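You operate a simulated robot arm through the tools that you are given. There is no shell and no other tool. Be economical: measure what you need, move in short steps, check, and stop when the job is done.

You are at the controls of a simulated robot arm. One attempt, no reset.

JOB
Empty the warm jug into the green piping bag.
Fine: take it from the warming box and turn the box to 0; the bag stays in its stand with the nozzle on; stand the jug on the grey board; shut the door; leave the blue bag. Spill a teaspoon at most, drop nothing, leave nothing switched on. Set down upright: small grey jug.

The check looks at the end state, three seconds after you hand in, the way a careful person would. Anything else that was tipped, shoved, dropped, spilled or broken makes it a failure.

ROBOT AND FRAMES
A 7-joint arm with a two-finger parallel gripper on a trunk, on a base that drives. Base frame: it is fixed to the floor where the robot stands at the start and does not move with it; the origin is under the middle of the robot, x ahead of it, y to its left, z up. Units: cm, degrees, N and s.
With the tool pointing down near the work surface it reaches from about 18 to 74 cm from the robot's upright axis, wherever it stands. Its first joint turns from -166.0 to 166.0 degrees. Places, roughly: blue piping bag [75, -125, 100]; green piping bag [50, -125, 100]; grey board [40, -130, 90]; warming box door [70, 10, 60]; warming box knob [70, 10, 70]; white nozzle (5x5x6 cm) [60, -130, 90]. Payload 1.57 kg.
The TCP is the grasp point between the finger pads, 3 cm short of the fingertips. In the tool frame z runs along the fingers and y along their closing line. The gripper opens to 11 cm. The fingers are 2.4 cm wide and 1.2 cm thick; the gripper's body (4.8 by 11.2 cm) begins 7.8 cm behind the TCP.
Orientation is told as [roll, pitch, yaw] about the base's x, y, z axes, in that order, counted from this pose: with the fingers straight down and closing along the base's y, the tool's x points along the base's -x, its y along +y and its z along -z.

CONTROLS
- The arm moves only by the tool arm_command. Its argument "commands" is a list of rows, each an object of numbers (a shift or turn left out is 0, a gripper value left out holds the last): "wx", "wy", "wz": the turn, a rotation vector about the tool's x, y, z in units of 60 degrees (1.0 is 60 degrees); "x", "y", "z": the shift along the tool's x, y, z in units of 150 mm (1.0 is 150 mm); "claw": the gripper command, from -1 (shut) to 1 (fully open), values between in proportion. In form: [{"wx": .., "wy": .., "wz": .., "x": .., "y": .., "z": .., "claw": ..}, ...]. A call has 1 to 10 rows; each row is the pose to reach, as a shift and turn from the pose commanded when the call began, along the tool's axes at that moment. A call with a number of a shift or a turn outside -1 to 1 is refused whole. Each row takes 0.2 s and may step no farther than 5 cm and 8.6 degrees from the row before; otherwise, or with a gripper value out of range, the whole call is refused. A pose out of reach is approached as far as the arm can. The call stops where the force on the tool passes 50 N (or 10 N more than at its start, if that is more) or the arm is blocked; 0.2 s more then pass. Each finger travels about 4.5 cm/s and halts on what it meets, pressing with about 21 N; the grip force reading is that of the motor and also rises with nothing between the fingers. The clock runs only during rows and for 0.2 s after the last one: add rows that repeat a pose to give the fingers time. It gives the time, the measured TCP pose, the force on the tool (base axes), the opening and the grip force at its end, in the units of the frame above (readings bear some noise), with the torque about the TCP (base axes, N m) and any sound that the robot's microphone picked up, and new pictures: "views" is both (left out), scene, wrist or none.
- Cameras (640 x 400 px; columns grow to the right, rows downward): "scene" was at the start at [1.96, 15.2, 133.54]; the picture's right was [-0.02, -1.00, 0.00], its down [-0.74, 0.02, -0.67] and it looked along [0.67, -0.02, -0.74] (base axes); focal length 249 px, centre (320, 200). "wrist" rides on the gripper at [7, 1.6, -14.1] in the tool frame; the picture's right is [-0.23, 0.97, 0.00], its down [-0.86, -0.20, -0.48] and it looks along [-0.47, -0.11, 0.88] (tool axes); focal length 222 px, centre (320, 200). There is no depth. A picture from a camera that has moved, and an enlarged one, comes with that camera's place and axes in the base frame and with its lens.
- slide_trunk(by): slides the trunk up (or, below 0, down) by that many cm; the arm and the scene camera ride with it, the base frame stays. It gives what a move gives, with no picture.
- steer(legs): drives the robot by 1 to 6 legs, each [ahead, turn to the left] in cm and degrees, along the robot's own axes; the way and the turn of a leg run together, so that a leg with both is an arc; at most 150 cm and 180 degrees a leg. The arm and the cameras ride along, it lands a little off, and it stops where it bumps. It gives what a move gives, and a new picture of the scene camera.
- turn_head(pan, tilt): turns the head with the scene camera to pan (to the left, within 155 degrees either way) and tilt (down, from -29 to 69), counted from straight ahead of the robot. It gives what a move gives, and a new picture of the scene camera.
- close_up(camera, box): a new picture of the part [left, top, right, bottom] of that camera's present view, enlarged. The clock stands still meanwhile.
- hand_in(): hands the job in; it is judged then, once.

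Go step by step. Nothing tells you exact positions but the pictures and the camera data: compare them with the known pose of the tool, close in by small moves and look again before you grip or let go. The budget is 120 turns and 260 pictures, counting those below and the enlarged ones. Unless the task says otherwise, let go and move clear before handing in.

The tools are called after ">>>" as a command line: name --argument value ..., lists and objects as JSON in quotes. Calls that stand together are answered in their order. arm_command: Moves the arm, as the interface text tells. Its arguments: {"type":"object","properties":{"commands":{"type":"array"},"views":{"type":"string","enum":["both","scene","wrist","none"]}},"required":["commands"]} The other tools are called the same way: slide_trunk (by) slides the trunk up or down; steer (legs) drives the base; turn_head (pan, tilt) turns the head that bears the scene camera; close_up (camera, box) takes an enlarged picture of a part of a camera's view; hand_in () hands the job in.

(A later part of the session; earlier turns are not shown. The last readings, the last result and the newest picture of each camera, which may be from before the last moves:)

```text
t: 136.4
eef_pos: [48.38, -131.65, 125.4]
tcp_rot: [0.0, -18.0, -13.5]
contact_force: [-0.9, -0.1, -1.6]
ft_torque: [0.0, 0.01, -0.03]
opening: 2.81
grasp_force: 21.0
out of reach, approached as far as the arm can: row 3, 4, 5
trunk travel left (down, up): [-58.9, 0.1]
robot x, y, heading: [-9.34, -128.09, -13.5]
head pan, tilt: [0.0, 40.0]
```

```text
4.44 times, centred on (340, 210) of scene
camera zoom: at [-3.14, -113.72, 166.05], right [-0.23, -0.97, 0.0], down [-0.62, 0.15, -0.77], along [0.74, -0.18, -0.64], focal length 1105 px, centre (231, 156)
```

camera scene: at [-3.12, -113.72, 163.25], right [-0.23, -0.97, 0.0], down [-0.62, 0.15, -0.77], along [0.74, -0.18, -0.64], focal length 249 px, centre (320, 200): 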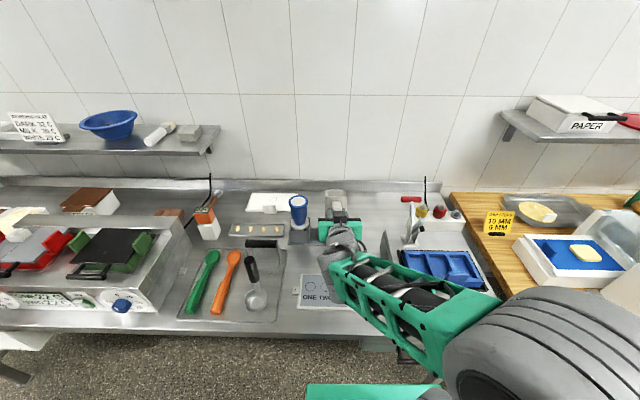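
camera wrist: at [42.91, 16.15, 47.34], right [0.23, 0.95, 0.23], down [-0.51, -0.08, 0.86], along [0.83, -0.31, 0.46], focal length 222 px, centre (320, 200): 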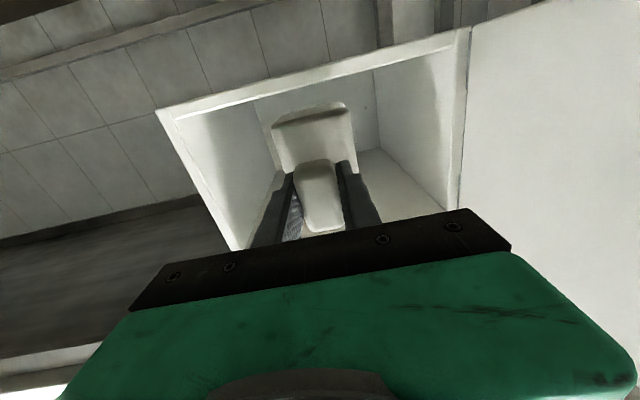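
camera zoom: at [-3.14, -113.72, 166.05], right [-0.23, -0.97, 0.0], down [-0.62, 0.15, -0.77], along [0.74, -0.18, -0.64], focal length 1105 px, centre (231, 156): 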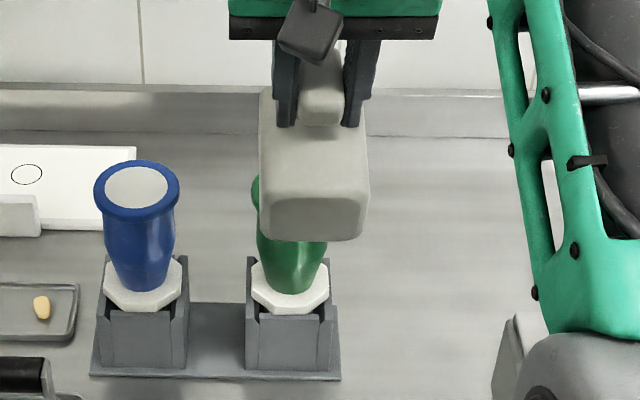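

>>> arm_command --commands '[{"wy": -0.1}, {"wy": -0.2}, {"wy": -0.3}, {"wy": -0.4}, {"wy": -0.5}]' --views "none"

>>> steer --legs '[[-9, 0]]'

>>> close_up --camera "scene" --box '[270, 130, 430, 250]'

```text
t: 137.6
eef_pos: [48.54, -131.57, 127.69]
tcp_rot: [0.1, -20.4, -13.5]
contact_force: [0.1, -0.1, -1.8]
ft_torque: [0.0, 0.03, -0.02]
opening: 2.78
grasp_force: 20.6
out of reach, approached as far as the arm can: row 1, 2, 3, 4, 5
trunk travel left (down, up): [-58.9, 0.1]
robot x, y, heading: [-9.03, -128.22, -13.8]
head pan, tilt: [0.0, 40.0]
```

```text
t: 138.7
eef_pos: [39.47, -129.56, 127.74]
tcp_rot: [-0.1, -20.5, -13.5]
contact_force: [-0.8, 0.3, -2.0]
ft_torque: [-0.03, 0.0, -0.01]
opening: 2.79
grasp_force: 21.1
trunk travel left (down, up): [-58.9, 0.1]
robot x, y, heading: [-17.86, -125.76, -13.5]
head pan, tilt: [0.0, 40.0]
camera scene: at [-12.02, -111.58, 166.06], right [-0.23, -0.97, 0.0], down [-0.62, 0.15, -0.77], along [0.75, -0.18, -0.64], focal length 249 px, centre (320, 200)
```

scene: 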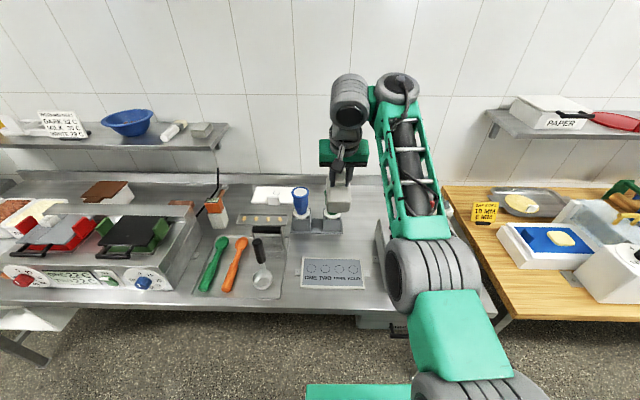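

```text
3.33 times, centred on (350, 190) of scene
camera zoom: at [-12.02, -111.58, 166.06], right [-0.23, -0.97, 0.0], down [-0.62, 0.15, -0.77], along [0.75, -0.18, -0.64], focal length 829 px, centre (220, 233)
```

zoom: 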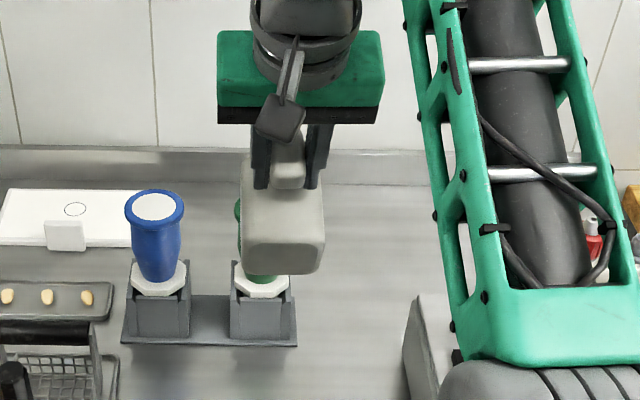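

The arm is in an awkward low-elbow branch. I'll move the tool forward and down, back toward the region where it moved freely.

>>> arm_command --commands '[{"z": 0.1, "x": -0.065}, {"z": 0.2, "x": -0.13}, {"z": 0.3, "x": -0.195}, {"z": 0.4, "x": -0.26}, {"z": 0.5, "x": -0.325}]' --views "scene"

```text
t: 139.9
eef_pos: [48.12, -131.44, 124.37]
tcp_rot: [0.1, -19.8, -13.5]
contact_force: [1.1, 1.0, -1.6]
ft_torque: [-0.01, 0.01, 0.01]
opening: 2.76
grasp_force: 21.2
out of reach, approached as far as the arm can: row 1, 2, 3, 4, 5
trunk travel left (down, up): [-58.9, 0.1]
robot x, y, heading: [-18.16, -125.96, -13.5]
head pan, tilt: [0.0, 40.0]
camera scene: at [-11.79, -111.63, 166.05], right [-0.23, -0.97, 0.0], down [-0.63, 0.15, -0.77], along [0.74, -0.18, -0.64], focal length 249 px, centre (320, 200)
```

scene: 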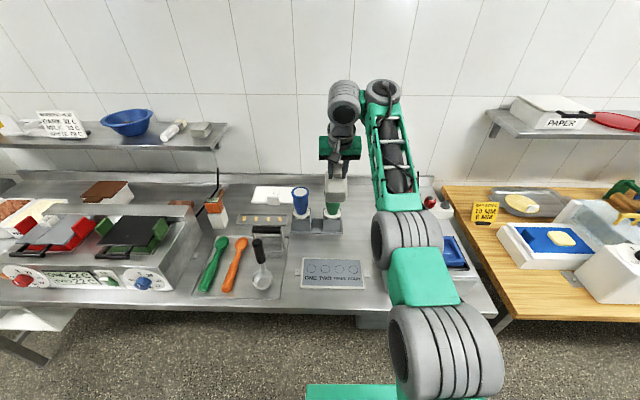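

>>> arm_command --commands '[{"z": 0.06, "x": 0.02}, {"z": 0.14, "x": 0.05}, {"z": 0.22, "x": 0.08}, {"z": 0.3, "x": 0.11}, {"z": 0.36, "x": 0.13}]' --views "none"

>>> arm_command --commands '[{"wy": -0.06}, {"wy": -0.12}, {"wy": -0.2}]' --views "scene"

```text
t: 141.1
eef_pos: [50.84, -131.42, 122.28]
tcp_rot: [0.1, -20.1, -13.5]
contact_force: [-0.3, 0.2, -1.7]
ft_torque: [0.01, 0.01, 0.04]
opening: 2.8
grasp_force: 20.2
out of reach, approached as far as the arm can: row 1, 2, 3, 4, 5
trunk travel left (down, up): [-58.9, 0.1]
robot x, y, heading: [-17.81, -125.98, -13.3]
head pan, tilt: [0.0, 40.0]
```

```text
t: 141.9
eef_pos: [54.96, -131.58, 124.39]
tcp_rot: [0.0, -31.7, -13.5]
contact_force: [-0.6, 0.2, -1.6]
ft_torque: [0.04, 0.0, 0.04]
opening: 2.78
grasp_force: 20.8
out of reach, approached as far as the arm can: row 1, 2, 3
trunk travel left (down, up): [-58.9, 0.1]
robot x, y, heading: [-17.85, -125.79, -13.6]
head pan, tilt: [0.0, 40.0]
camera scene: at [-12.03, -111.6, 166.07], right [-0.23, -0.97, 0.0], down [-0.62, 0.15, -0.77], along [0.75, -0.18, -0.64], focal length 249 px, centre (320, 200)
```

scene: 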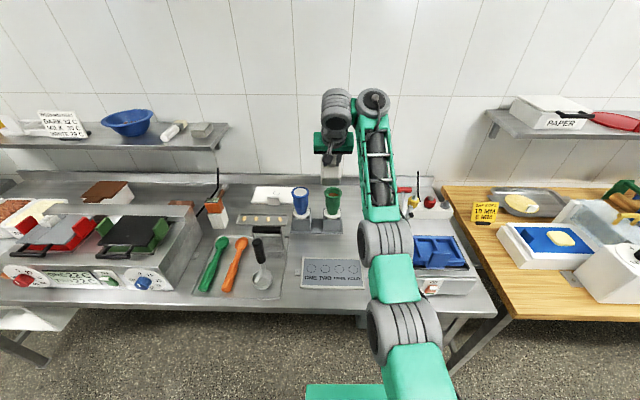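

The bag's mouth is visible now. Zooming to see its content.

>>> close_up --camera "scene" --box '[300, 150, 380, 240]'

```text
4.44 times, centred on (340, 195) of scene
camera zoom: at [-12.03, -111.6, 166.07], right [-0.23, -0.97, 0.0], down [-0.62, 0.15, -0.77], along [0.75, -0.18, -0.64], focal length 1105 px, centre (231, 222)
```

zoom: 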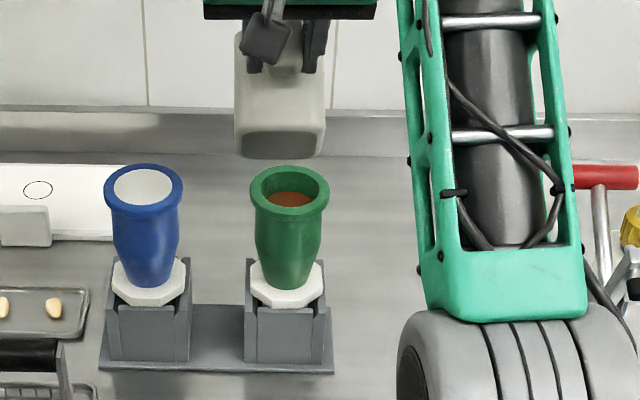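

The green bag holds the brown chocolate near its top, and nothing is spilled around it. Now I'll bring the jug upright and back to inspect what's left.

>>> arm_command --commands '[{"wy": -0.08, "x": 0.04}, {"wy": -0.16, "x": 0.08}, {"wy": -0.24, "x": 0.12}, {"wy": -0.32, "x": 0.16}, {"wy": -0.4, "x": 0.2}, {"wy": -0.48, "x": 0.24}]' --views "scene"

```text
t: 143.3
eef_pos: [55.08, -131.57, 124.34]
tcp_rot: [0.1, -31.5, -13.4]
contact_force: [-0.5, -0.4, -1.7]
ft_torque: [-0.02, 0.04, 0.0]
opening: 2.79
grasp_force: 21.4
out of reach, approached as far as the arm can: row 1, 2, 3, 4, 5, 6
trunk travel left (down, up): [-58.9, 0.1]
robot x, y, heading: [-18.07, -126.1, -13.7]
head pan, tilt: [0.0, 40.0]
camera scene: at [-11.86, -111.61, 166.05], right [-0.23, -0.97, 0.0], down [-0.62, 0.15, -0.77], along [0.74, -0.18, -0.64], focal length 249 px, centre (320, 200)
```

scene: 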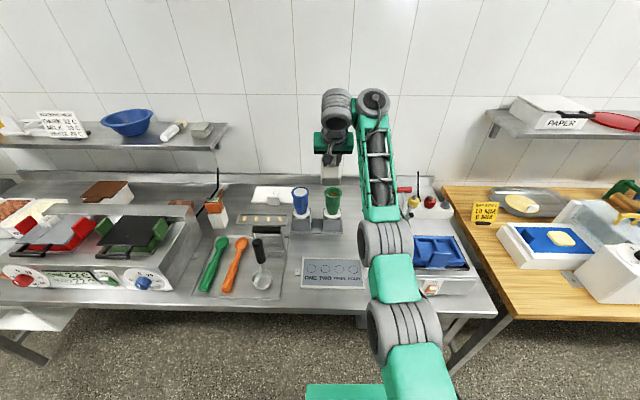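

>>> arm_command --commands '[{"y": -0.1}, {"y": -0.2}]' --views "none"

>>> arm_command --commands '[{"wz": -0.1}, {"wz": -0.2}]' --views "none"

>>> arm_command --commands '[{"wx": -0.1}, {"wx": -0.2}]' --views "none"

>>> arm_command --commands '[{"x": 0.15, "z": 0.05}, {"x": 0.3, "z": 0.1}]' --views "scene"

```text
t: 143.9
eef_pos: [54.76, -134.6, 124.48]
tcp_rot: [-0.1, -31.5, -13.5]
contact_force: [0.5, -1.0, -1.7]
ft_torque: [0.0, 0.04, -0.01]
opening: 2.79
grasp_force: 21.1
out of reach, approached as far as the arm can: row 1, 2
trunk travel left (down, up): [-58.9, 0.1]
robot x, y, heading: [-18.13, -125.72, -13.4]
head pan, tilt: [0.0, 40.0]
```

```text
t: 144.5
eef_pos: [54.93, -134.58, 124.34]
tcp_rot: [-7.3, -30.6, 0.6]
contact_force: [0.2, 0.2, -1.3]
ft_torque: [0.01, 0.05, 0.0]
opening: 2.77
grasp_force: 20.9
trunk travel left (down, up): [-58.9, 0.1]
robot x, y, heading: [-17.89, -126.27, -13.4]
head pan, tilt: [0.0, 40.0]
```

```text
t: 145.1
eef_pos: [55.06, -134.53, 124.42]
tcp_rot: [4.8, -30.7, 0.5]
contact_force: [1.0, 0.5, -1.8]
ft_torque: [0.01, 0.05, -0.03]
opening: 2.79
grasp_force: 21.6
trunk travel left (down, up): [-58.9, 0.1]
robot x, y, heading: [-17.93, -125.8, -13.5]
head pan, tilt: [0.0, 40.0]
```

```text
t: 145.7
eef_pos: [55.73, -135.13, 122.18]
tcp_rot: [4.8, -30.8, 0.4]
contact_force: [0.1, -0.4, -1.3]
ft_torque: [-0.02, 0.07, -0.02]
opening: 2.8
grasp_force: 21.2
out of reach, approached as far as the arm can: row 1, 2
trunk travel left (down, up): [-58.9, 0.1]
robot x, y, heading: [-18.2, -125.99, -13.4]
head pan, tilt: [0.0, 40.0]
camera scene: at [-11.82, -111.65, 166.06], right [-0.23, -0.97, 0.0], down [-0.63, 0.15, -0.77], along [0.74, -0.18, -0.64], focal length 249 px, centre (320, 200)
```

scene: 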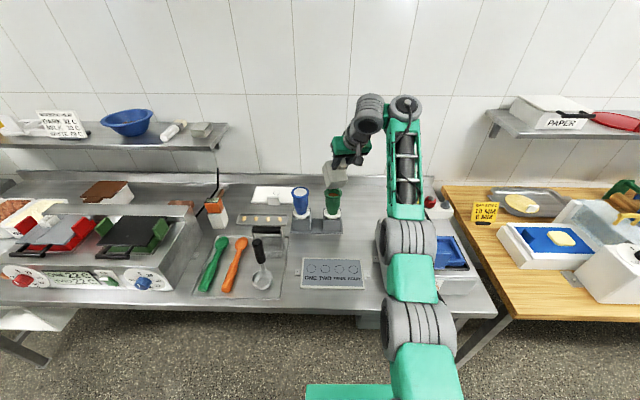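

Rotations are free, but backward and downward arm motion is limited because the elbow is low. So I'll use the base and trunk for translation and pivot the jug upright about the wrist. Backing off first.

>>> steer --legs '[[-24, 0]]'

>>> arm_command --commands '[{"wx": 0.1}, {"wx": 0.2}]' --views "none"

>>> arm_command --commands '[{"wz": 0.1}, {"wz": 0.2}]' --views "none"

>>> arm_command --commands '[{"wy": -0.1, "x": -0.14}, {"wy": -0.2, "x": -0.28, "z": -0.02}, {"wy": -0.3, "x": -0.42, "z": -0.05}, {"wy": -0.4, "x": -0.55, "z": -0.1}]' --views "scene"

```text
t: 147.5
eef_pos: [32.31, -128.78, 122.35]
tcp_rot: [4.8, -30.9, 1.0]
contact_force: [-0.7, 0.4, -0.9]
ft_torque: [-0.02, 0.04, 0.03]
opening: 2.81
grasp_force: 20.8
trunk travel left (down, up): [-58.9, 0.1]
robot x, y, heading: [-41.28, -120.49, -13.0]
head pan, tilt: [0.0, 40.0]
camera scene: at [-35.44, -106.03, 166.06], right [-0.22, -0.97, 0.0], down [-0.63, 0.14, -0.77], along [0.75, -0.17, -0.64], focal length 249 px, centre (320, 200)
```

scene: 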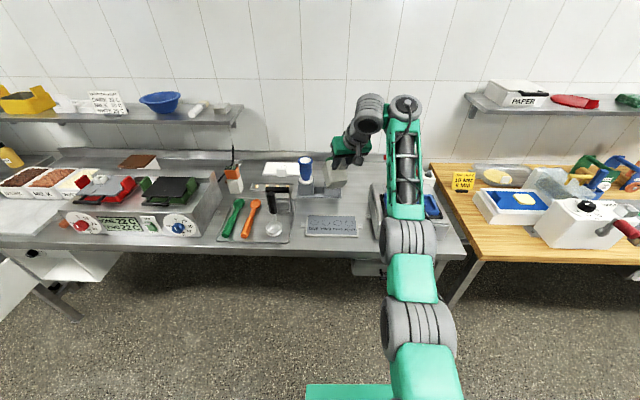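

```text
t: 148.1
eef_pos: [31.52, -128.87, 123.47]
tcp_rot: [-7.0, -30.3, 1.1]
contact_force: [-0.7, -0.1, -0.6]
ft_torque: [0.01, 0.04, 0.01]
opening: 2.81
grasp_force: 20.9
out of reach, approached as far as the arm can: row 2
trunk travel left (down, up): [-58.9, 0.1]
robot x, y, heading: [-41.17, -120.73, -13.0]
head pan, tilt: [0.0, 40.0]
```

```text
t: 148.7
eef_pos: [31.54, -128.84, 123.47]
tcp_rot: [0.0, -31.0, -13.0]
contact_force: [-0.4, -0.4, -1.4]
ft_torque: [0.03, 0.05, -0.02]
opening: 2.78
grasp_force: 21.2
trunk travel left (down, up): [-58.9, 0.1]
robot x, y, heading: [-41.51, -120.47, -13.0]
head pan, tilt: [0.0, 40.0]
```

```text
t: 149.7
eef_pos: [30.56, -129.38, 131.95]
tcp_rot: [0.5, -38.4, -13.0]
contact_force: [0.4, 0.3, -2.2]
ft_torque: [-0.01, 0.03, 0.0]
opening: 2.76
grasp_force: 21.1
out of reach, approached as far as the arm can: row 1, 2, 3, 4
trunk travel left (down, up): [-58.9, 0.1]
robot x, y, heading: [-41.24, -120.37, -13.0]
head pan, tilt: [0.0, 40.0]
camera scene: at [-35.27, -106.06, 166.05], right [-0.22, -0.97, 0.0], down [-0.63, 0.14, -0.77], along [0.75, -0.17, -0.64], focal length 249 px, centre (320, 200)
```

scene: 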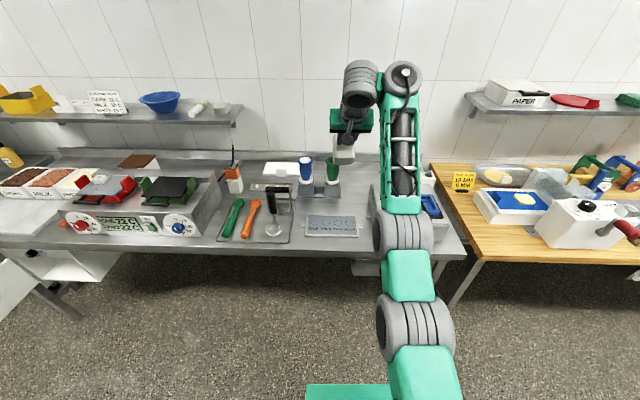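

>>> arm_command --commands '[{"x": -0.12, "z": -0.16}, {"x": -0.24, "z": -0.32}, {"x": -0.36, "z": -0.48}, {"x": -0.48, "z": -0.64}, {"x": -0.6, "z": -0.8}]' --views "none"

>>> arm_command --commands '[{"wy": -0.1}, {"wy": -0.2}, {"wy": -0.3}, {"wy": -0.4}]' --views "scene"

```text
t: 150.9
eef_pos: [28.46, -127.34, 145.69]
tcp_rot: [0.7, -38.6, -13.0]
contact_force: [-0.8, 0.3, -1.7]
ft_torque: [0.01, 0.01, 0.0]
opening: 2.79
grasp_force: 20.5
out of reach, approached as far as the arm can: row 4, 5
trunk travel left (down, up): [-58.9, 0.1]
robot x, y, heading: [-41.57, -120.29, -12.9]
head pan, tilt: [0.0, 40.0]
```

```text
t: 151.9
eef_pos: [24.47, -128.4, 150.73]
tcp_rot: [1.8, -54.5, -13.7]
contact_force: [-2.4, 0.2, -1.3]
ft_torque: [0.04, -0.04, 0.11]
opening: 2.8
grasp_force: 20.8
out of reach, approached as far as the arm can: row 1, 2, 3, 4
trunk travel left (down, up): [-58.9, 0.1]
robot x, y, heading: [-41.59, -120.42, -13.4]
head pan, tilt: [0.0, 40.0]
camera scene: at [-36.11, -106.21, 166.1], right [-0.23, -0.97, 0.0], down [-0.62, 0.15, -0.77], along [0.75, -0.17, -0.64], focal length 249 px, centre (320, 200)
```

scene: 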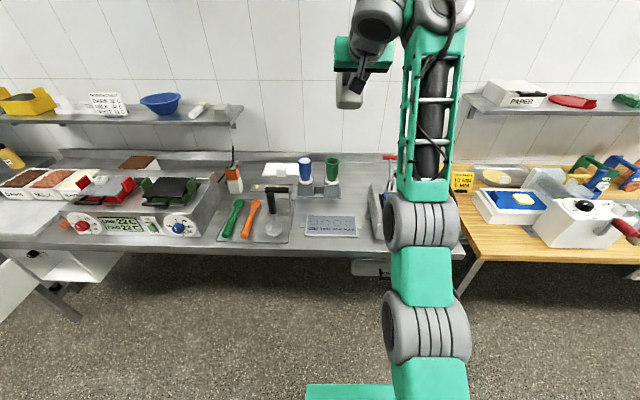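

Progress: the jug tilt is down to about 35°. Continuing to bring it upright.

>>> arm_command --commands '[{"wy": -0.1}, {"wy": -0.2}, {"wy": -0.3}, {"wy": -0.4}, {"wy": -0.5}, {"wy": -0.59}]' --views "scene"

```text
t: 153.3
eef_pos: [25.31, -128.35, 150.26]
tcp_rot: [1.5, -54.1, -13.5]
contact_force: [0.2, -0.2, -1.4]
ft_torque: [-0.01, 0.08, -0.01]
opening: 2.79
grasp_force: 21.3
out of reach, approached as far as the arm can: row 1, 2, 3, 4, 5, 6
trunk travel left (down, up): [-58.9, 0.1]
robot x, y, heading: [-41.2, -120.91, -12.9]
head pan, tilt: [0.0, 40.0]
camera scene: at [-35.36, -106.05, 166.05], right [-0.22, -0.97, 0.0], down [-0.63, 0.14, -0.77], along [0.75, -0.17, -0.64], focal length 249 px, centre (320, 200)
```

scene: 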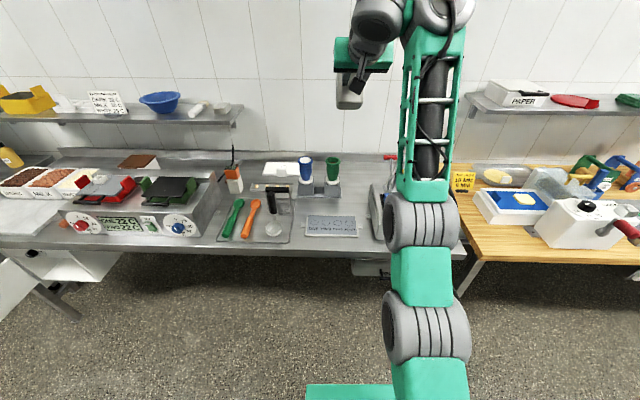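

>>> arm_command --commands '[{"wx": -0.1, "wz": -0.071}, {"wx": -0.2, "wz": -0.142}, {"wx": -0.3, "wz": -0.214}, {"wx": -0.407, "wz": -0.29}, {"wx": -0.5, "wz": -0.356}]' --views "none"

>>> arm_command --commands '[{"wy": -0.1}, {"wy": -0.2}, {"wy": -0.3}, {"wy": -0.4}]' --views "scene"

```text
t: 154.5
eef_pos: [24.31, -128.55, 148.41]
tcp_rot: [1.6, -54.9, 21.4]
contact_force: [-0.3, 0.9, -1.4]
ft_torque: [-0.05, 0.02, -0.02]
opening: 2.8
grasp_force: 20.9
out of reach, approached as far as the arm can: row 4, 5
trunk travel left (down, up): [-58.9, 0.1]
robot x, y, heading: [-41.0, -120.36, -12.9]
head pan, tilt: [0.0, 40.0]
```

```text
t: 155.5
eef_pos: [24.25, -128.68, 148.4]
tcp_rot: [4.4, -79.0, 20.4]
contact_force: [0.1, -0.2, -2.0]
ft_torque: [-0.04, 0.09, 0.02]
opening: 2.79
grasp_force: 20.9
trunk travel left (down, up): [-58.9, 0.1]
robot x, y, heading: [-41.41, -120.5, -13.1]
head pan, tilt: [0.0, 40.0]
camera scene: at [-35.38, -106.06, 166.06], right [-0.22, -0.97, 0.0], down [-0.63, 0.14, -0.77], along [0.75, -0.17, -0.64], focal length 249 px, centre (320, 200)
```

scene: 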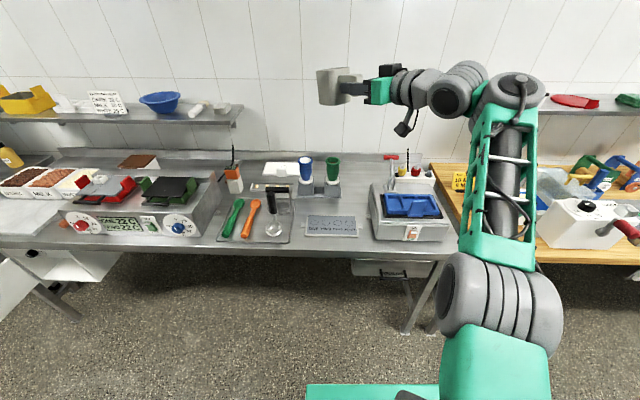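

Yawing the tool left freed the wrist; the jug is almost upright. I'll level it and lower it so the head camera can look down into it.

>>> arm_command --commands '[{"wy": -0.08, "x": 0.1}, {"wy": -0.17, "x": 0.25}, {"wy": -0.17, "x": 0.45}, {"wy": -0.17, "x": 0.65}, {"wy": -0.17, "x": 0.85}, {"wy": -0.17, "x": 1.0}]' --views "none"

>>> arm_command --commands '[{"x": 0.15, "z": -0.1}, {"x": 0.35, "z": -0.2}, {"x": 0.55, "z": -0.35}, {"x": 0.75, "z": -0.5}, {"x": 0.9, "z": -0.6}, {"x": 0.98, "z": -0.65}]' --views "scene"

```text
t: 156.9
eef_pos: [21.53, -129.6, 133.66]
tcp_rot: [45.0, -88.7, -20.2]
contact_force: [-0.1, -0.7, -2.1]
ft_torque: [-0.02, 0.07, 0.01]
opening: 2.77
grasp_force: 21.2
trunk travel left (down, up): [-58.9, 0.1]
robot x, y, heading: [-41.06, -120.65, -13.1]
head pan, tilt: [0.0, 40.0]
```

```text
t: 158.3
eef_pos: [12.37, -133.66, 119.03]
tcp_rot: [45.8, -88.7, -21.1]
contact_force: [0.5, 0.4, -1.6]
ft_torque: [-0.02, 0.1, -0.01]
opening: 2.8
grasp_force: 20.9
trunk travel left (down, up): [-58.9, 0.1]
robot x, y, heading: [-41.26, -120.42, -13.1]
head pan, tilt: [0.0, 40.0]
camera scene: at [-35.36, -106.07, 166.06], right [-0.22, -0.97, 0.0], down [-0.63, 0.14, -0.77], along [0.75, -0.17, -0.64], focal length 249 px, centre (320, 200)
```

scene: 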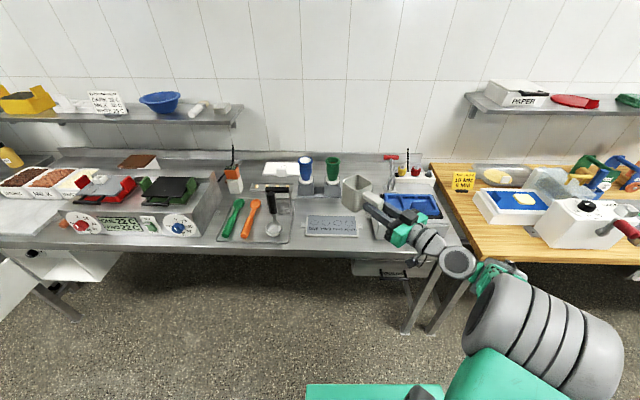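

>>> arm_command --commands '[{"x": 0.15, "z": -0.1, "y": 0.1}, {"x": 0.35, "z": -0.2, "y": 0.25}, {"x": 0.55, "z": -0.35, "y": 0.4}, {"x": 0.75, "z": -0.5, "y": 0.55}, {"x": 0.9, "z": -0.6, "y": 0.65}, {"x": 0.98, "z": -0.65, "y": 0.7}]' --views "scene"

>>> close_up --camera "scene" --box '[300, 180, 440, 280]'

```text
t: 159.7
eef_pos: [3.67, -125.49, 104.93]
tcp_rot: [10.8, -85.5, 12.9]
contact_force: [-0.8, 0.4, -1.3]
ft_torque: [-0.03, 0.08, -0.01]
opening: 2.79
grasp_force: 21.5
out of reach, approached as far as the arm can: row 2, 3, 4, 5, 6
trunk travel left (down, up): [-58.9, 0.1]
robot x, y, heading: [-41.42, -120.3, -12.9]
head pan, tilt: [0.0, 40.0]
camera scene: at [-35.37, -106.07, 166.06], right [-0.22, -0.97, 0.0], down [-0.63, 0.14, -0.77], along [0.75, -0.17, -0.64], focal length 249 px, centre (320, 200)
```

scene: 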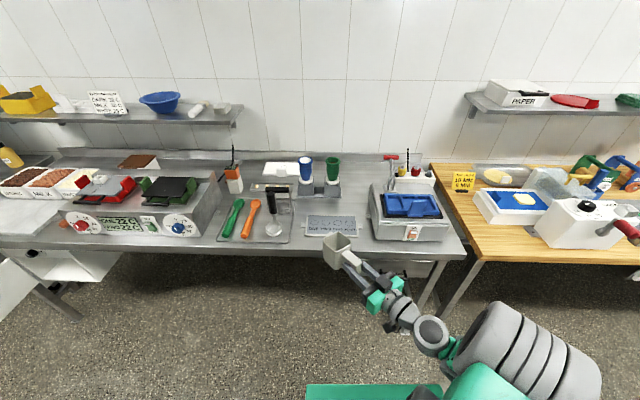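

```text
4.00 times, centred on (370, 230) of scene
camera zoom: at [-35.37, -106.07, 166.06], right [-0.22, -0.97, 0.0], down [-0.63, 0.14, -0.77], along [0.75, -0.17, -0.64], focal length 994 px, centre (120, 80)
```

zoom: 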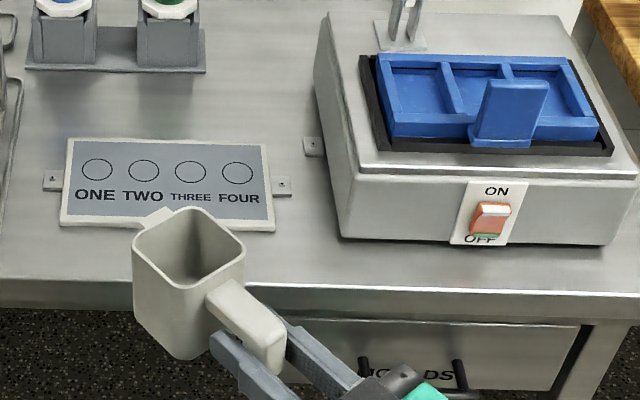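

>>> close_up --camera "scene" --box '[328, 228, 368, 253]'

```text
16.00 times, centred on (348, 240) of scene
camera zoom: at [-35.37, -106.07, 166.06], right [-0.22, -0.97, 0.0], down [-0.63, 0.14, -0.77], along [0.75, -0.17, -0.64], focal length 3977 px, centre (-128, -448)
```

zoom: 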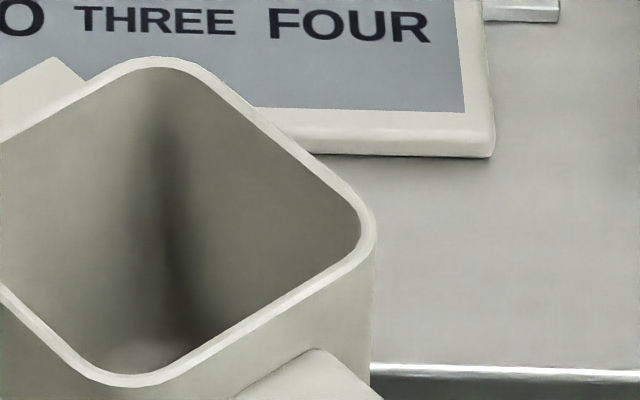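

I can glimpse a pale floor inside. I'll tip the mouth slightly toward the camera to confirm it's empty.

>>> arm_command --commands '[{"wy": -0.1}, {"wy": -0.2}, {"wy": -0.3}]' --views "none"

>>> close_up --camera "scene" --box '[308, 218, 388, 268]'

```text
t: 160.5
eef_pos: [3.63, -125.49, 105.02]
tcp_rot: [11.4, -85.4, 12.4]
contact_force: [-0.2, -0.4, -2.4]
ft_torque: [-0.05, 0.07, 0.02]
opening: 2.78
grasp_force: 21.5
out of reach, approached as far as the arm can: row 1, 2, 3
trunk travel left (down, up): [-58.9, 0.1]
robot x, y, heading: [-41.35, -120.38, -13.0]
head pan, tilt: [0.0, 40.0]
```

```text
8.00 times, centred on (348, 243) of scene
camera zoom: at [-35.37, -106.05, 166.05], right [-0.22, -0.97, 0.0], down [-0.63, 0.14, -0.77], along [0.75, -0.17, -0.64], focal length 1989 px, centre (96, -144)
```

zoom: 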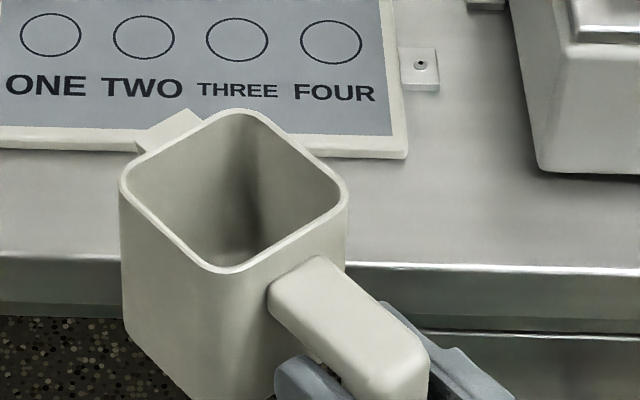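

The walls and the visible part of the floor look clean. I'll extend the arm a little to level the jug fully, then head for the grey board.

>>> arm_command --commands '[{"z": 0.15, "x": -0.05}, {"z": 0.35, "x": -0.1}, {"z": 0.5, "x": -0.15}, {"z": 0.6, "x": -0.2}]' --views "none"

>>> arm_command --commands '[{"wy": -0.04, "wz": -0.015}, {"wy": -0.075, "wz": -0.015}, {"wy": -0.075, "wz": -0.015}]' --views "both"

```text
t: 161.5
eef_pos: [12.29, -121.95, 106.83]
tcp_rot: [12.1, -85.3, 11.6]
contact_force: [-0.1, -0.1, -2.1]
ft_torque: [-0.02, 0.04, 0.0]
opening: 2.78
grasp_force: 21.3
trunk travel left (down, up): [-58.9, 0.1]
robot x, y, heading: [-41.61, -120.49, -13.0]
head pan, tilt: [0.0, 40.0]
```

```text
t: 162.3
eef_pos: [12.13, -122.02, 106.97]
tcp_rot: [79.1, -90.0, -55.4]
contact_force: [0.6, 1.0, -2.6]
ft_torque: [-0.06, 0.12, -0.01]
opening: 2.77
grasp_force: 21.3
trunk travel left (down, up): [-58.9, 0.1]
robot x, y, heading: [-41.63, -120.32, -13.1]
head pan, tilt: [0.0, 40.0]
camera scene: at [-35.36, -106.05, 166.05], right [-0.22, -0.97, 0.0], down [-0.63, 0.14, -0.77], along [0.75, -0.17, -0.64], focal length 249 px, centre (320, 200)
camera wrist: at [-1.26, -126.19, 100.05], right [-0.39, 0.89, 0.23], down [-0.36, -0.38, 0.86], along [0.85, 0.25, 0.47], focal length 222 px, centre (320, 200)
```

scene: 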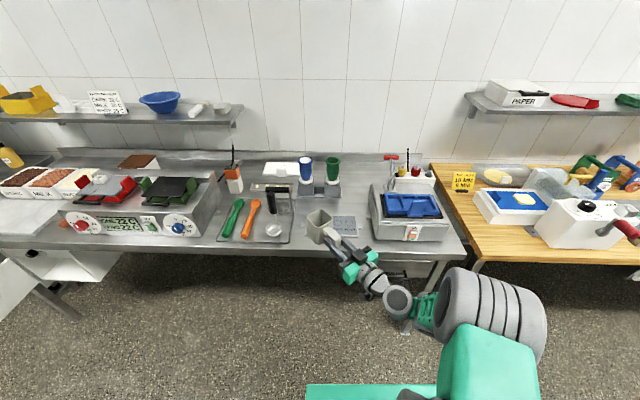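
wrist: 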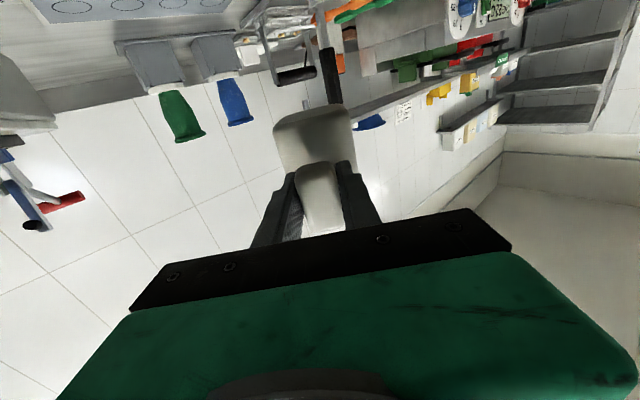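

Level again. Shifting right a bit and driving forward so the jug is above the centre of the board.

>>> arm_command --commands '[{"z": -0.05, "y": -0.07}, {"z": -0.1, "y": -0.14}, {"z": -0.15, "y": -0.2}, {"z": -0.19, "y": -0.257}]' --views "none"

>>> steer --legs '[[17.3, 0]]'

>>> turn_head --pan 0 --tilt 55

>>> close_up --camera "scene" --box '[270, 100, 430, 220]'

```text
t: 163.3
eef_pos: [11.31, -126.61, 106.91]
tcp_rot: [58.2, -90.0, -34.5]
contact_force: [-0.2, 0.1, -2.7]
ft_torque: [-0.03, 0.08, -0.01]
opening: 2.78
grasp_force: 21.0
trunk travel left (down, up): [-58.9, 0.1]
robot x, y, heading: [-41.46, -120.31, -12.8]
head pan, tilt: [0.0, 40.0]
```

```text
t: 164.8
eef_pos: [28.19, -130.67, 106.8]
tcp_rot: [33.3, -90.0, -9.7]
contact_force: [-0.1, -0.2, -1.9]
ft_torque: [-0.04, 0.09, 0.02]
opening: 2.8
grasp_force: 21.1
trunk travel left (down, up): [-58.9, 0.1]
robot x, y, heading: [-24.17, -124.55, -13.2]
head pan, tilt: [0.0, 40.0]
camera scene: at [-18.36, -109.99, 166.05], right [-0.23, -0.97, 0.0], down [-0.63, 0.14, -0.77], along [0.75, -0.17, -0.64], focal length 249 px, centre (320, 200)
```

scene: 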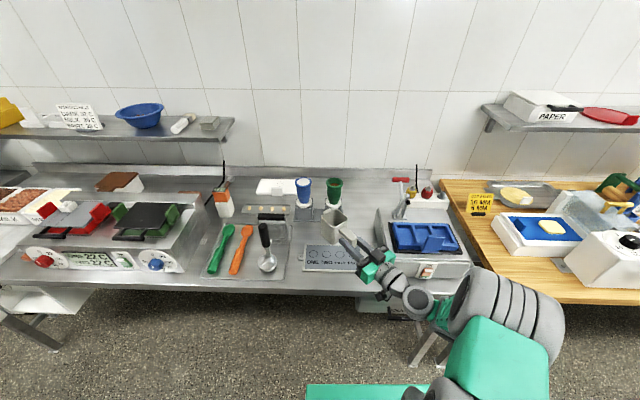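

```text
t: 165.5
eef_pos: [28.27, -130.73, 106.82]
tcp_rot: [33.2, -89.8, -9.5]
contact_force: [0.0, -0.5, -1.7]
ft_torque: [-0.01, 0.12, -0.01]
opening: 2.81
grasp_force: 21.1
trunk travel left (down, up): [-58.9, 0.1]
robot x, y, heading: [-24.06, -124.49, -12.8]
head pan, tilt: [0.0, 55.0]
camera scene: at [-19.69, -109.68, 163.99], right [-0.23, -0.97, 0.0], down [-0.8, 0.18, -0.57], along [0.56, -0.13, -0.82], focal length 249 px, centre (320, 200)
```

scene: 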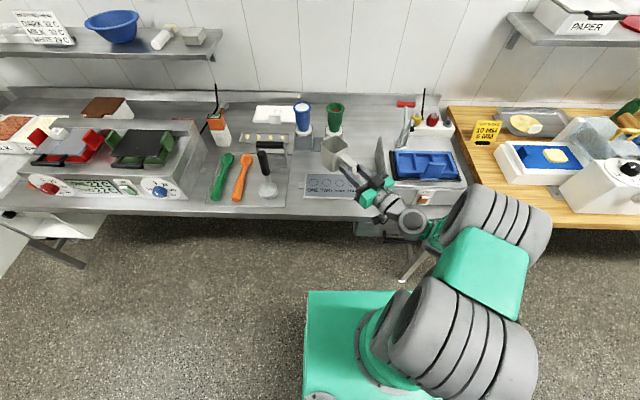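

```text
3.33 times, centred on (350, 160) of scene
camera zoom: at [-19.69, -109.68, 163.99], right [-0.23, -0.97, 0.0], down [-0.8, 0.18, -0.57], along [0.56, -0.13, -0.82], focal length 829 px, centre (220, 333)
```

zoom: 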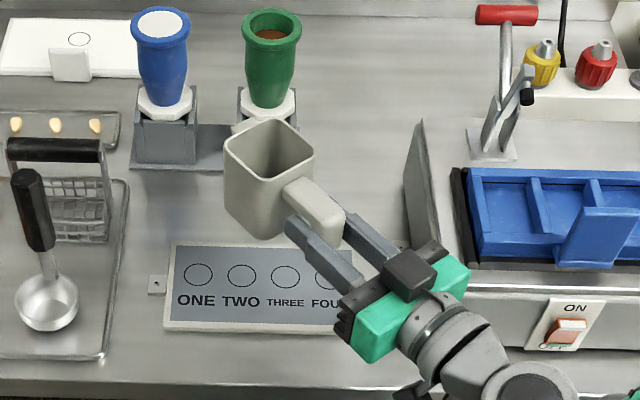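

The jug is right above the board. Lowering with the trunk first.

>>> slide_trunk --by -11

>>> arm_command --commands '[{"x": 0.0}]' --views "both"

>>> close_up --camera "scene" --box '[270, 100, 430, 220]'

```text
t: 166.9
eef_pos: [28.2, -130.62, 95.86]
tcp_rot: [29.1, -90.0, -5.5]
contact_force: [-0.6, -0.1, -1.8]
ft_torque: [-0.03, 0.12, -0.03]
opening: 2.82
grasp_force: 20.8
trunk travel left (down, up): [-47.9, 11.1]
robot x, y, heading: [-24.75, -124.36, -12.9]
head pan, tilt: [0.0, 55.0]
```

```text
t: 167.3
eef_pos: [28.13, -130.63, 95.84]
tcp_rot: [32.6, -89.9, -9.0]
contact_force: [0.5, -0.8, -1.0]
ft_torque: [-0.05, 0.06, -0.03]
opening: 2.79
grasp_force: 21.1
trunk travel left (down, up): [-47.9, 11.1]
robot x, y, heading: [-24.52, -124.35, -13.0]
head pan, tilt: [0.0, 55.0]
camera scene: at [-19.69, -109.68, 152.99], right [-0.23, -0.97, 0.0], down [-0.8, 0.18, -0.57], along [0.56, -0.13, -0.82], focal length 249 px, centre (320, 200)
camera wrist: at [14.63, -134.87, 89.05], right [-0.39, 0.89, 0.23], down [-0.36, -0.37, 0.86], along [0.85, 0.25, 0.47], focal length 222 px, centre (320, 200)
```

scene: 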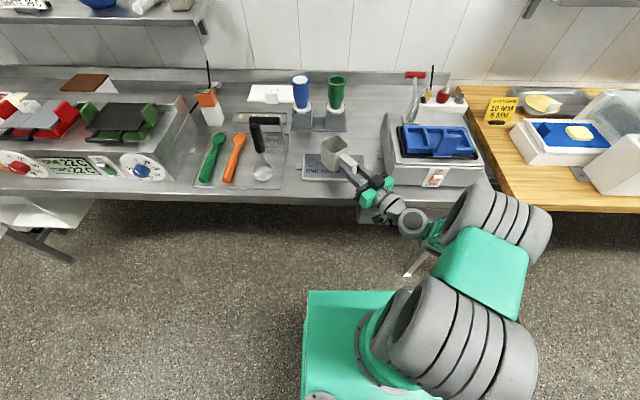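
wrist: 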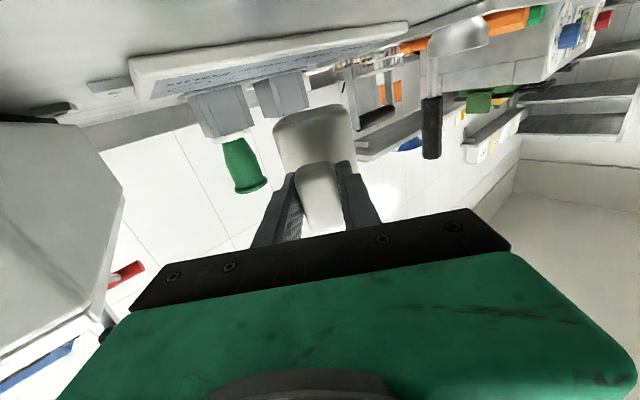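

```text
3.33 times, centred on (350, 160) of scene
camera zoom: at [-19.69, -109.68, 152.99], right [-0.23, -0.97, 0.0], down [-0.8, 0.18, -0.57], along [0.56, -0.13, -0.82], focal length 829 px, centre (220, 333)
```

zoom: 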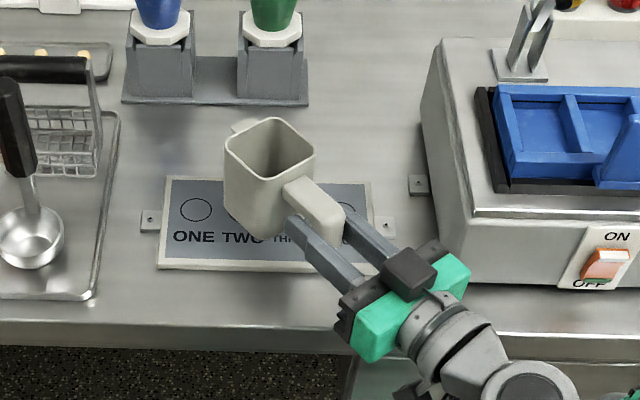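

>>> arm_command --commands '[{"z": -0.03, "y": 0.02, "x": 0.02}, {"z": -0.053, "y": 0.04, "x": 0.045}, {"z": -0.053, "y": 0.04, "x": 0.07}, {"z": -0.053, "y": 0.04, "x": 0.085}, {"z": -0.053, "y": 0.04, "x": 0.095}]' --views "none"

>>> arm_command --commands '[{"x": 0.01}, {"x": 0.02}, {"x": 0.03}]' --views "none"

>>> close_up --camera "wrist" --box '[120, 0, 440, 200]'

```text
t: 168.5
eef_pos: [27.05, -130.35, 94.47]
tcp_rot: [20.7, -90.0, 3.0]
contact_force: [-0.4, 0.4, -2.7]
ft_torque: [-0.07, 0.09, 0.0]
opening: 2.82
grasp_force: 20.9
trunk travel left (down, up): [-47.9, 11.1]
robot x, y, heading: [-24.39, -124.36, -13.0]
head pan, tilt: [0.0, 55.0]
```

```text
t: 169.3
eef_pos: [27.24, -130.37, 94.15]
tcp_rot: [35.7, -89.9, -12.0]
contact_force: [0.3, 0.3, -1.0]
ft_torque: [-0.03, 0.09, -0.01]
opening: 2.77
grasp_force: 21.4
trunk travel left (down, up): [-47.9, 11.1]
robot x, y, heading: [-24.23, -124.19, -13.0]
head pan, tilt: [0.0, 55.0]
```

```text
2.00 times, centred on (280, 100) of wrist
camera zoom: at [13.62, -134.58, 87.15], right [-0.39, 0.89, 0.23], down [-0.36, -0.37, 0.86], along [0.85, 0.25, 0.47], focal length 444 px, centre (400, 400)
```

zoom: 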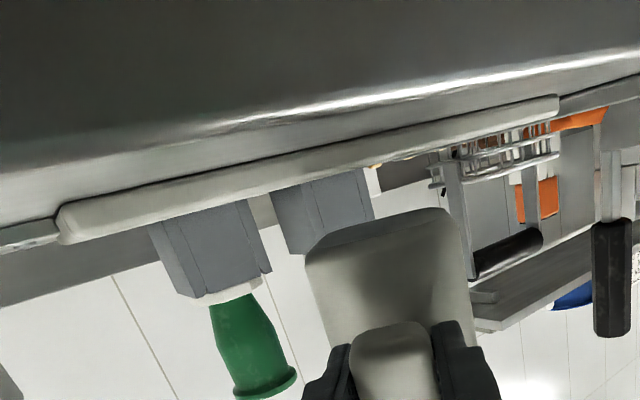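

>>> arm_command --commands '[{"x": 0.015}, {"x": 0.03}, {"x": 0.045}, {"x": 0.06}]' --views "none"

>>> close_up --camera "wrist" --box '[120, 0, 440, 200]'

```text
t: 170.3
eef_pos: [27.27, -130.44, 93.08]
tcp_rot: [30.1, -89.9, -6.5]
contact_force: [-1.0, -0.1, -1.5]
ft_torque: [-0.05, 0.09, 0.03]
opening: 2.8
grasp_force: 20.8
trunk travel left (down, up): [-47.9, 11.1]
robot x, y, heading: [-24.41, -124.11, -12.9]
head pan, tilt: [0.0, 55.0]
```

```text
2.00 times, centred on (280, 100) of wrist
camera zoom: at [13.64, -134.66, 86.27], right [-0.39, 0.89, 0.23], down [-0.36, -0.37, 0.86], along [0.85, 0.25, 0.47], focal length 444 px, centre (400, 400)
```

zoom: 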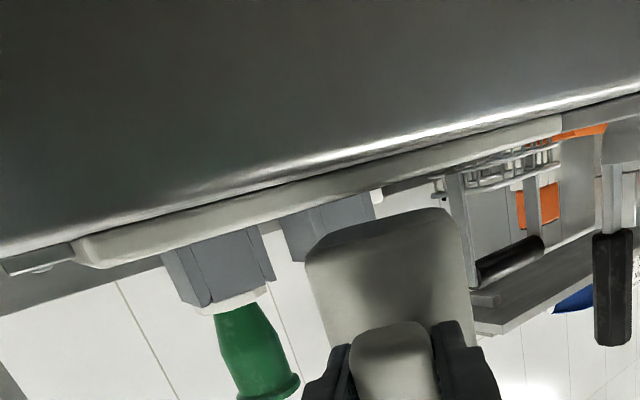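

>>> arm_command --commands '[{"x": 0.015}, {"x": 0.03}, {"x": 0.045}]' --views "none"

>>> close_up --camera "wrist" --box '[120, 0, 440, 200]'

```text
t: 171.1
eef_pos: [27.25, -130.4, 92.54]
tcp_rot: [9.5, -89.9, 14.2]
contact_force: [0.3, -0.7, -2.1]
ft_torque: [-0.01, 0.09, 0.02]
opening: 2.83
grasp_force: 21.0
trunk travel left (down, up): [-47.9, 11.1]
robot x, y, heading: [-24.27, -124.24, -12.9]
head pan, tilt: [0.0, 55.0]
```

```text
2.00 times, centred on (280, 100) of wrist
camera zoom: at [13.69, -134.62, 85.61], right [-0.39, 0.89, 0.23], down [-0.36, -0.37, 0.86], along [0.85, 0.25, 0.46], focal length 444 px, centre (400, 400)
```

zoom: 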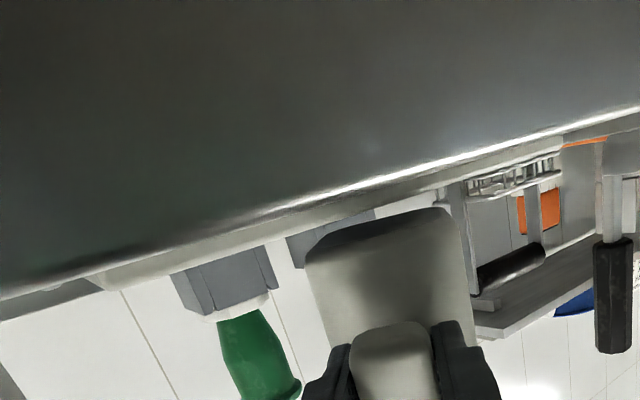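

>>> arm_command --commands '[{"x": 0.01}, {"x": 0.02}]' --views "none"

>>> arm_command --commands '[{"x": 0.01}, {"x": 0.02}]' --views "none"

>>> close_up --camera "wrist" --box '[120, 0, 440, 200]'

```text
t: 171.7
eef_pos: [27.35, -130.43, 92.24]
tcp_rot: [1.1, -89.8, 22.6]
contact_force: [0.8, 0.0, -1.7]
ft_torque: [-0.02, 0.08, 0.0]
opening: 2.78
grasp_force: 20.8
trunk travel left (down, up): [-47.9, 11.1]
robot x, y, heading: [-24.1, -124.75, -12.9]
head pan, tilt: [0.0, 55.0]
```

```text
t: 172.3
eef_pos: [27.39, -130.44, 91.82]
tcp_rot: [4.3, -89.7, 19.2]
contact_force: [0.7, -0.3, -1.8]
ft_torque: [-0.03, 0.11, 0.0]
opening: 2.8
grasp_force: 21.1
trunk travel left (down, up): [-47.9, 11.1]
robot x, y, heading: [-24.31, -124.43, -13.0]
head pan, tilt: [0.0, 55.0]
```

```text
2.00 times, centred on (280, 100) of wrist
camera zoom: at [13.7, -134.62, 85.02], right [-0.39, 0.89, 0.23], down [-0.35, -0.37, 0.86], along [0.85, 0.25, 0.46], focal length 444 px, centre (400, 400)
```

zoom: 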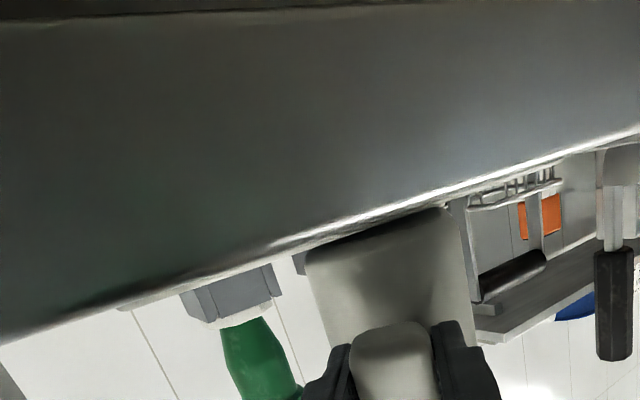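

>>> arm_command --commands '[{"x": 0.01}, {"x": 0.017}]' --views "none"

>>> arm_command --commands '[{"x": 0.01}, {"x": 0.017}]' --views "none"

>>> close_up --camera "scene" --box '[290, 120, 410, 210]'

```text
t: 172.9
eef_pos: [27.36, -130.34, 91.55]
tcp_rot: [2.7, -89.6, 20.8]
contact_force: [-0.7, -0.2, -1.1]
ft_torque: [-0.01, 0.07, 0.05]
opening: 2.79
grasp_force: 21.0
trunk travel left (down, up): [-47.9, 11.1]
robot x, y, heading: [-24.64, -124.6, -12.7]
head pan, tilt: [0.0, 55.0]
```

```text
t: 173.5
eef_pos: [27.36, -130.44, 91.55]
tcp_rot: [-1.4, -89.8, 24.9]
contact_force: [-0.6, -0.6, 4.0]
ft_torque: [0.19, -0.37, -0.07]
opening: 2.8
grasp_force: 20.6
trunk travel left (down, up): [-47.9, 11.1]
robot x, y, heading: [-24.48, -124.54, -13.0]
head pan, tilt: [0.0, 55.0]
```

```text
4.44 times, centred on (350, 165) of scene
camera zoom: at [-19.74, -109.69, 153.0], right [-0.23, -0.97, 0.0], down [-0.8, 0.18, -0.57], along [0.56, -0.13, -0.82], focal length 1105 px, centre (187, 356)
```

zoom: 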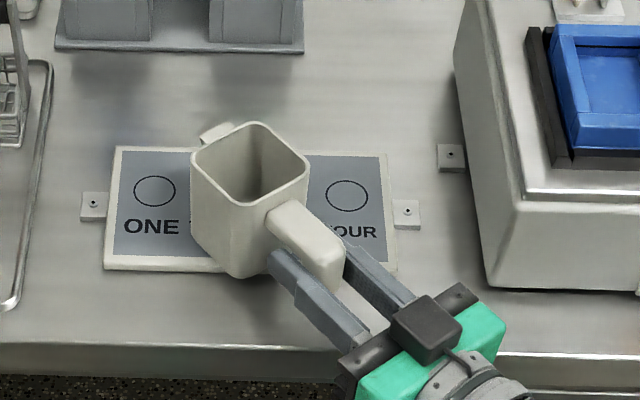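

Contact felt, but the jug's near corner is at the board's front edge. I'll lift slightly, shift 2.6 cm further in and set it down again.

>>> arm_command --commands '[{"x": -0.05}, {"x": -0.06, "z": 0.05, "y": -0.035}, {"x": -0.06, "z": 0.1, "y": -0.07}, {"x": -0.06, "z": 0.139, "y": -0.104}, {"x": -0.03, "z": 0.139, "y": -0.104}, {"x": -0.015, "z": 0.139, "y": -0.104}]' --views "none"

>>> arm_command --commands '[{"x": 0.01}, {"x": 0.017}]' --views "none"

>>> close_up --camera "scene" --box '[290, 120, 410, 210]'

```text
t: 174.9
eef_pos: [29.81, -131.12, 91.58]
tcp_rot: [44.1, -90.0, -20.6]
contact_force: [0.2, 0.0, -2.1]
ft_torque: [-0.01, 0.07, 0.02]
opening: 2.8
grasp_force: 20.8
trunk travel left (down, up): [-47.9, 11.1]
robot x, y, heading: [-24.56, -124.64, -12.8]
head pan, tilt: [0.0, 55.0]
```

```text
t: 175.5
eef_pos: [29.89, -131.04, 91.55]
tcp_rot: [-171.3, -89.9, -165.1]
contact_force: [2.2, 0.3, 4.4]
ft_torque: [0.29, -0.54, -0.03]
opening: 2.79
grasp_force: 21.2
trunk travel left (down, up): [-47.9, 11.1]
robot x, y, heading: [-24.29, -124.4, -12.8]
head pan, tilt: [0.0, 55.0]
```

```text
4.44 times, centred on (350, 165) of scene
camera zoom: at [-19.72, -109.67, 153.0], right [-0.23, -0.97, 0.0], down [-0.8, 0.18, -0.57], along [0.56, -0.13, -0.82], focal length 1105 px, centre (187, 356)
```

zoom: 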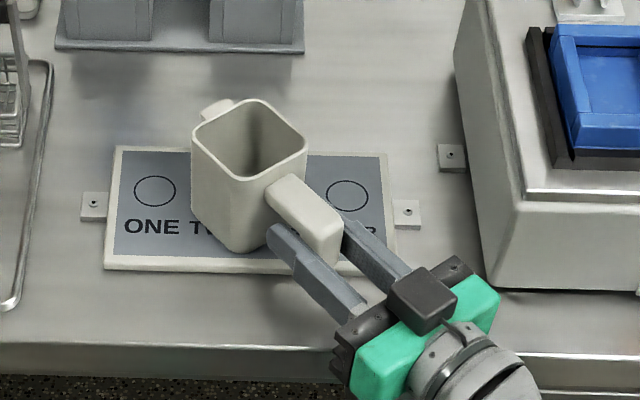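

It's on the board now with contact felt. Zooming into the jug before letting go.

>>> close_up --camera "scene" --box '[328, 136, 368, 161]'

```text
16.00 times, centred on (348, 148) of scene
camera zoom: at [-19.72, -109.67, 153.0], right [-0.23, -0.97, 0.0], down [-0.8, 0.18, -0.57], along [0.56, -0.13, -0.82], focal length 3977 px, centre (-128, 1024)
```

zoom: 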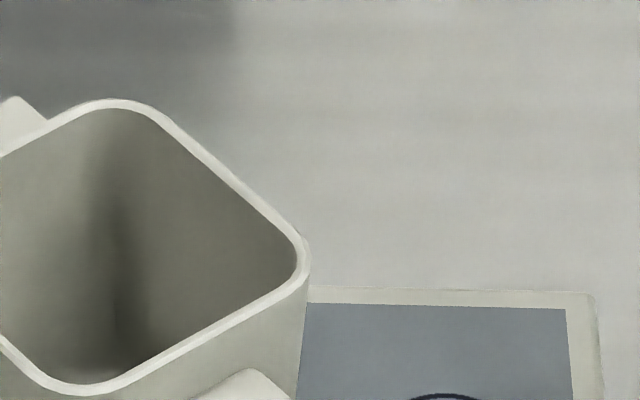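

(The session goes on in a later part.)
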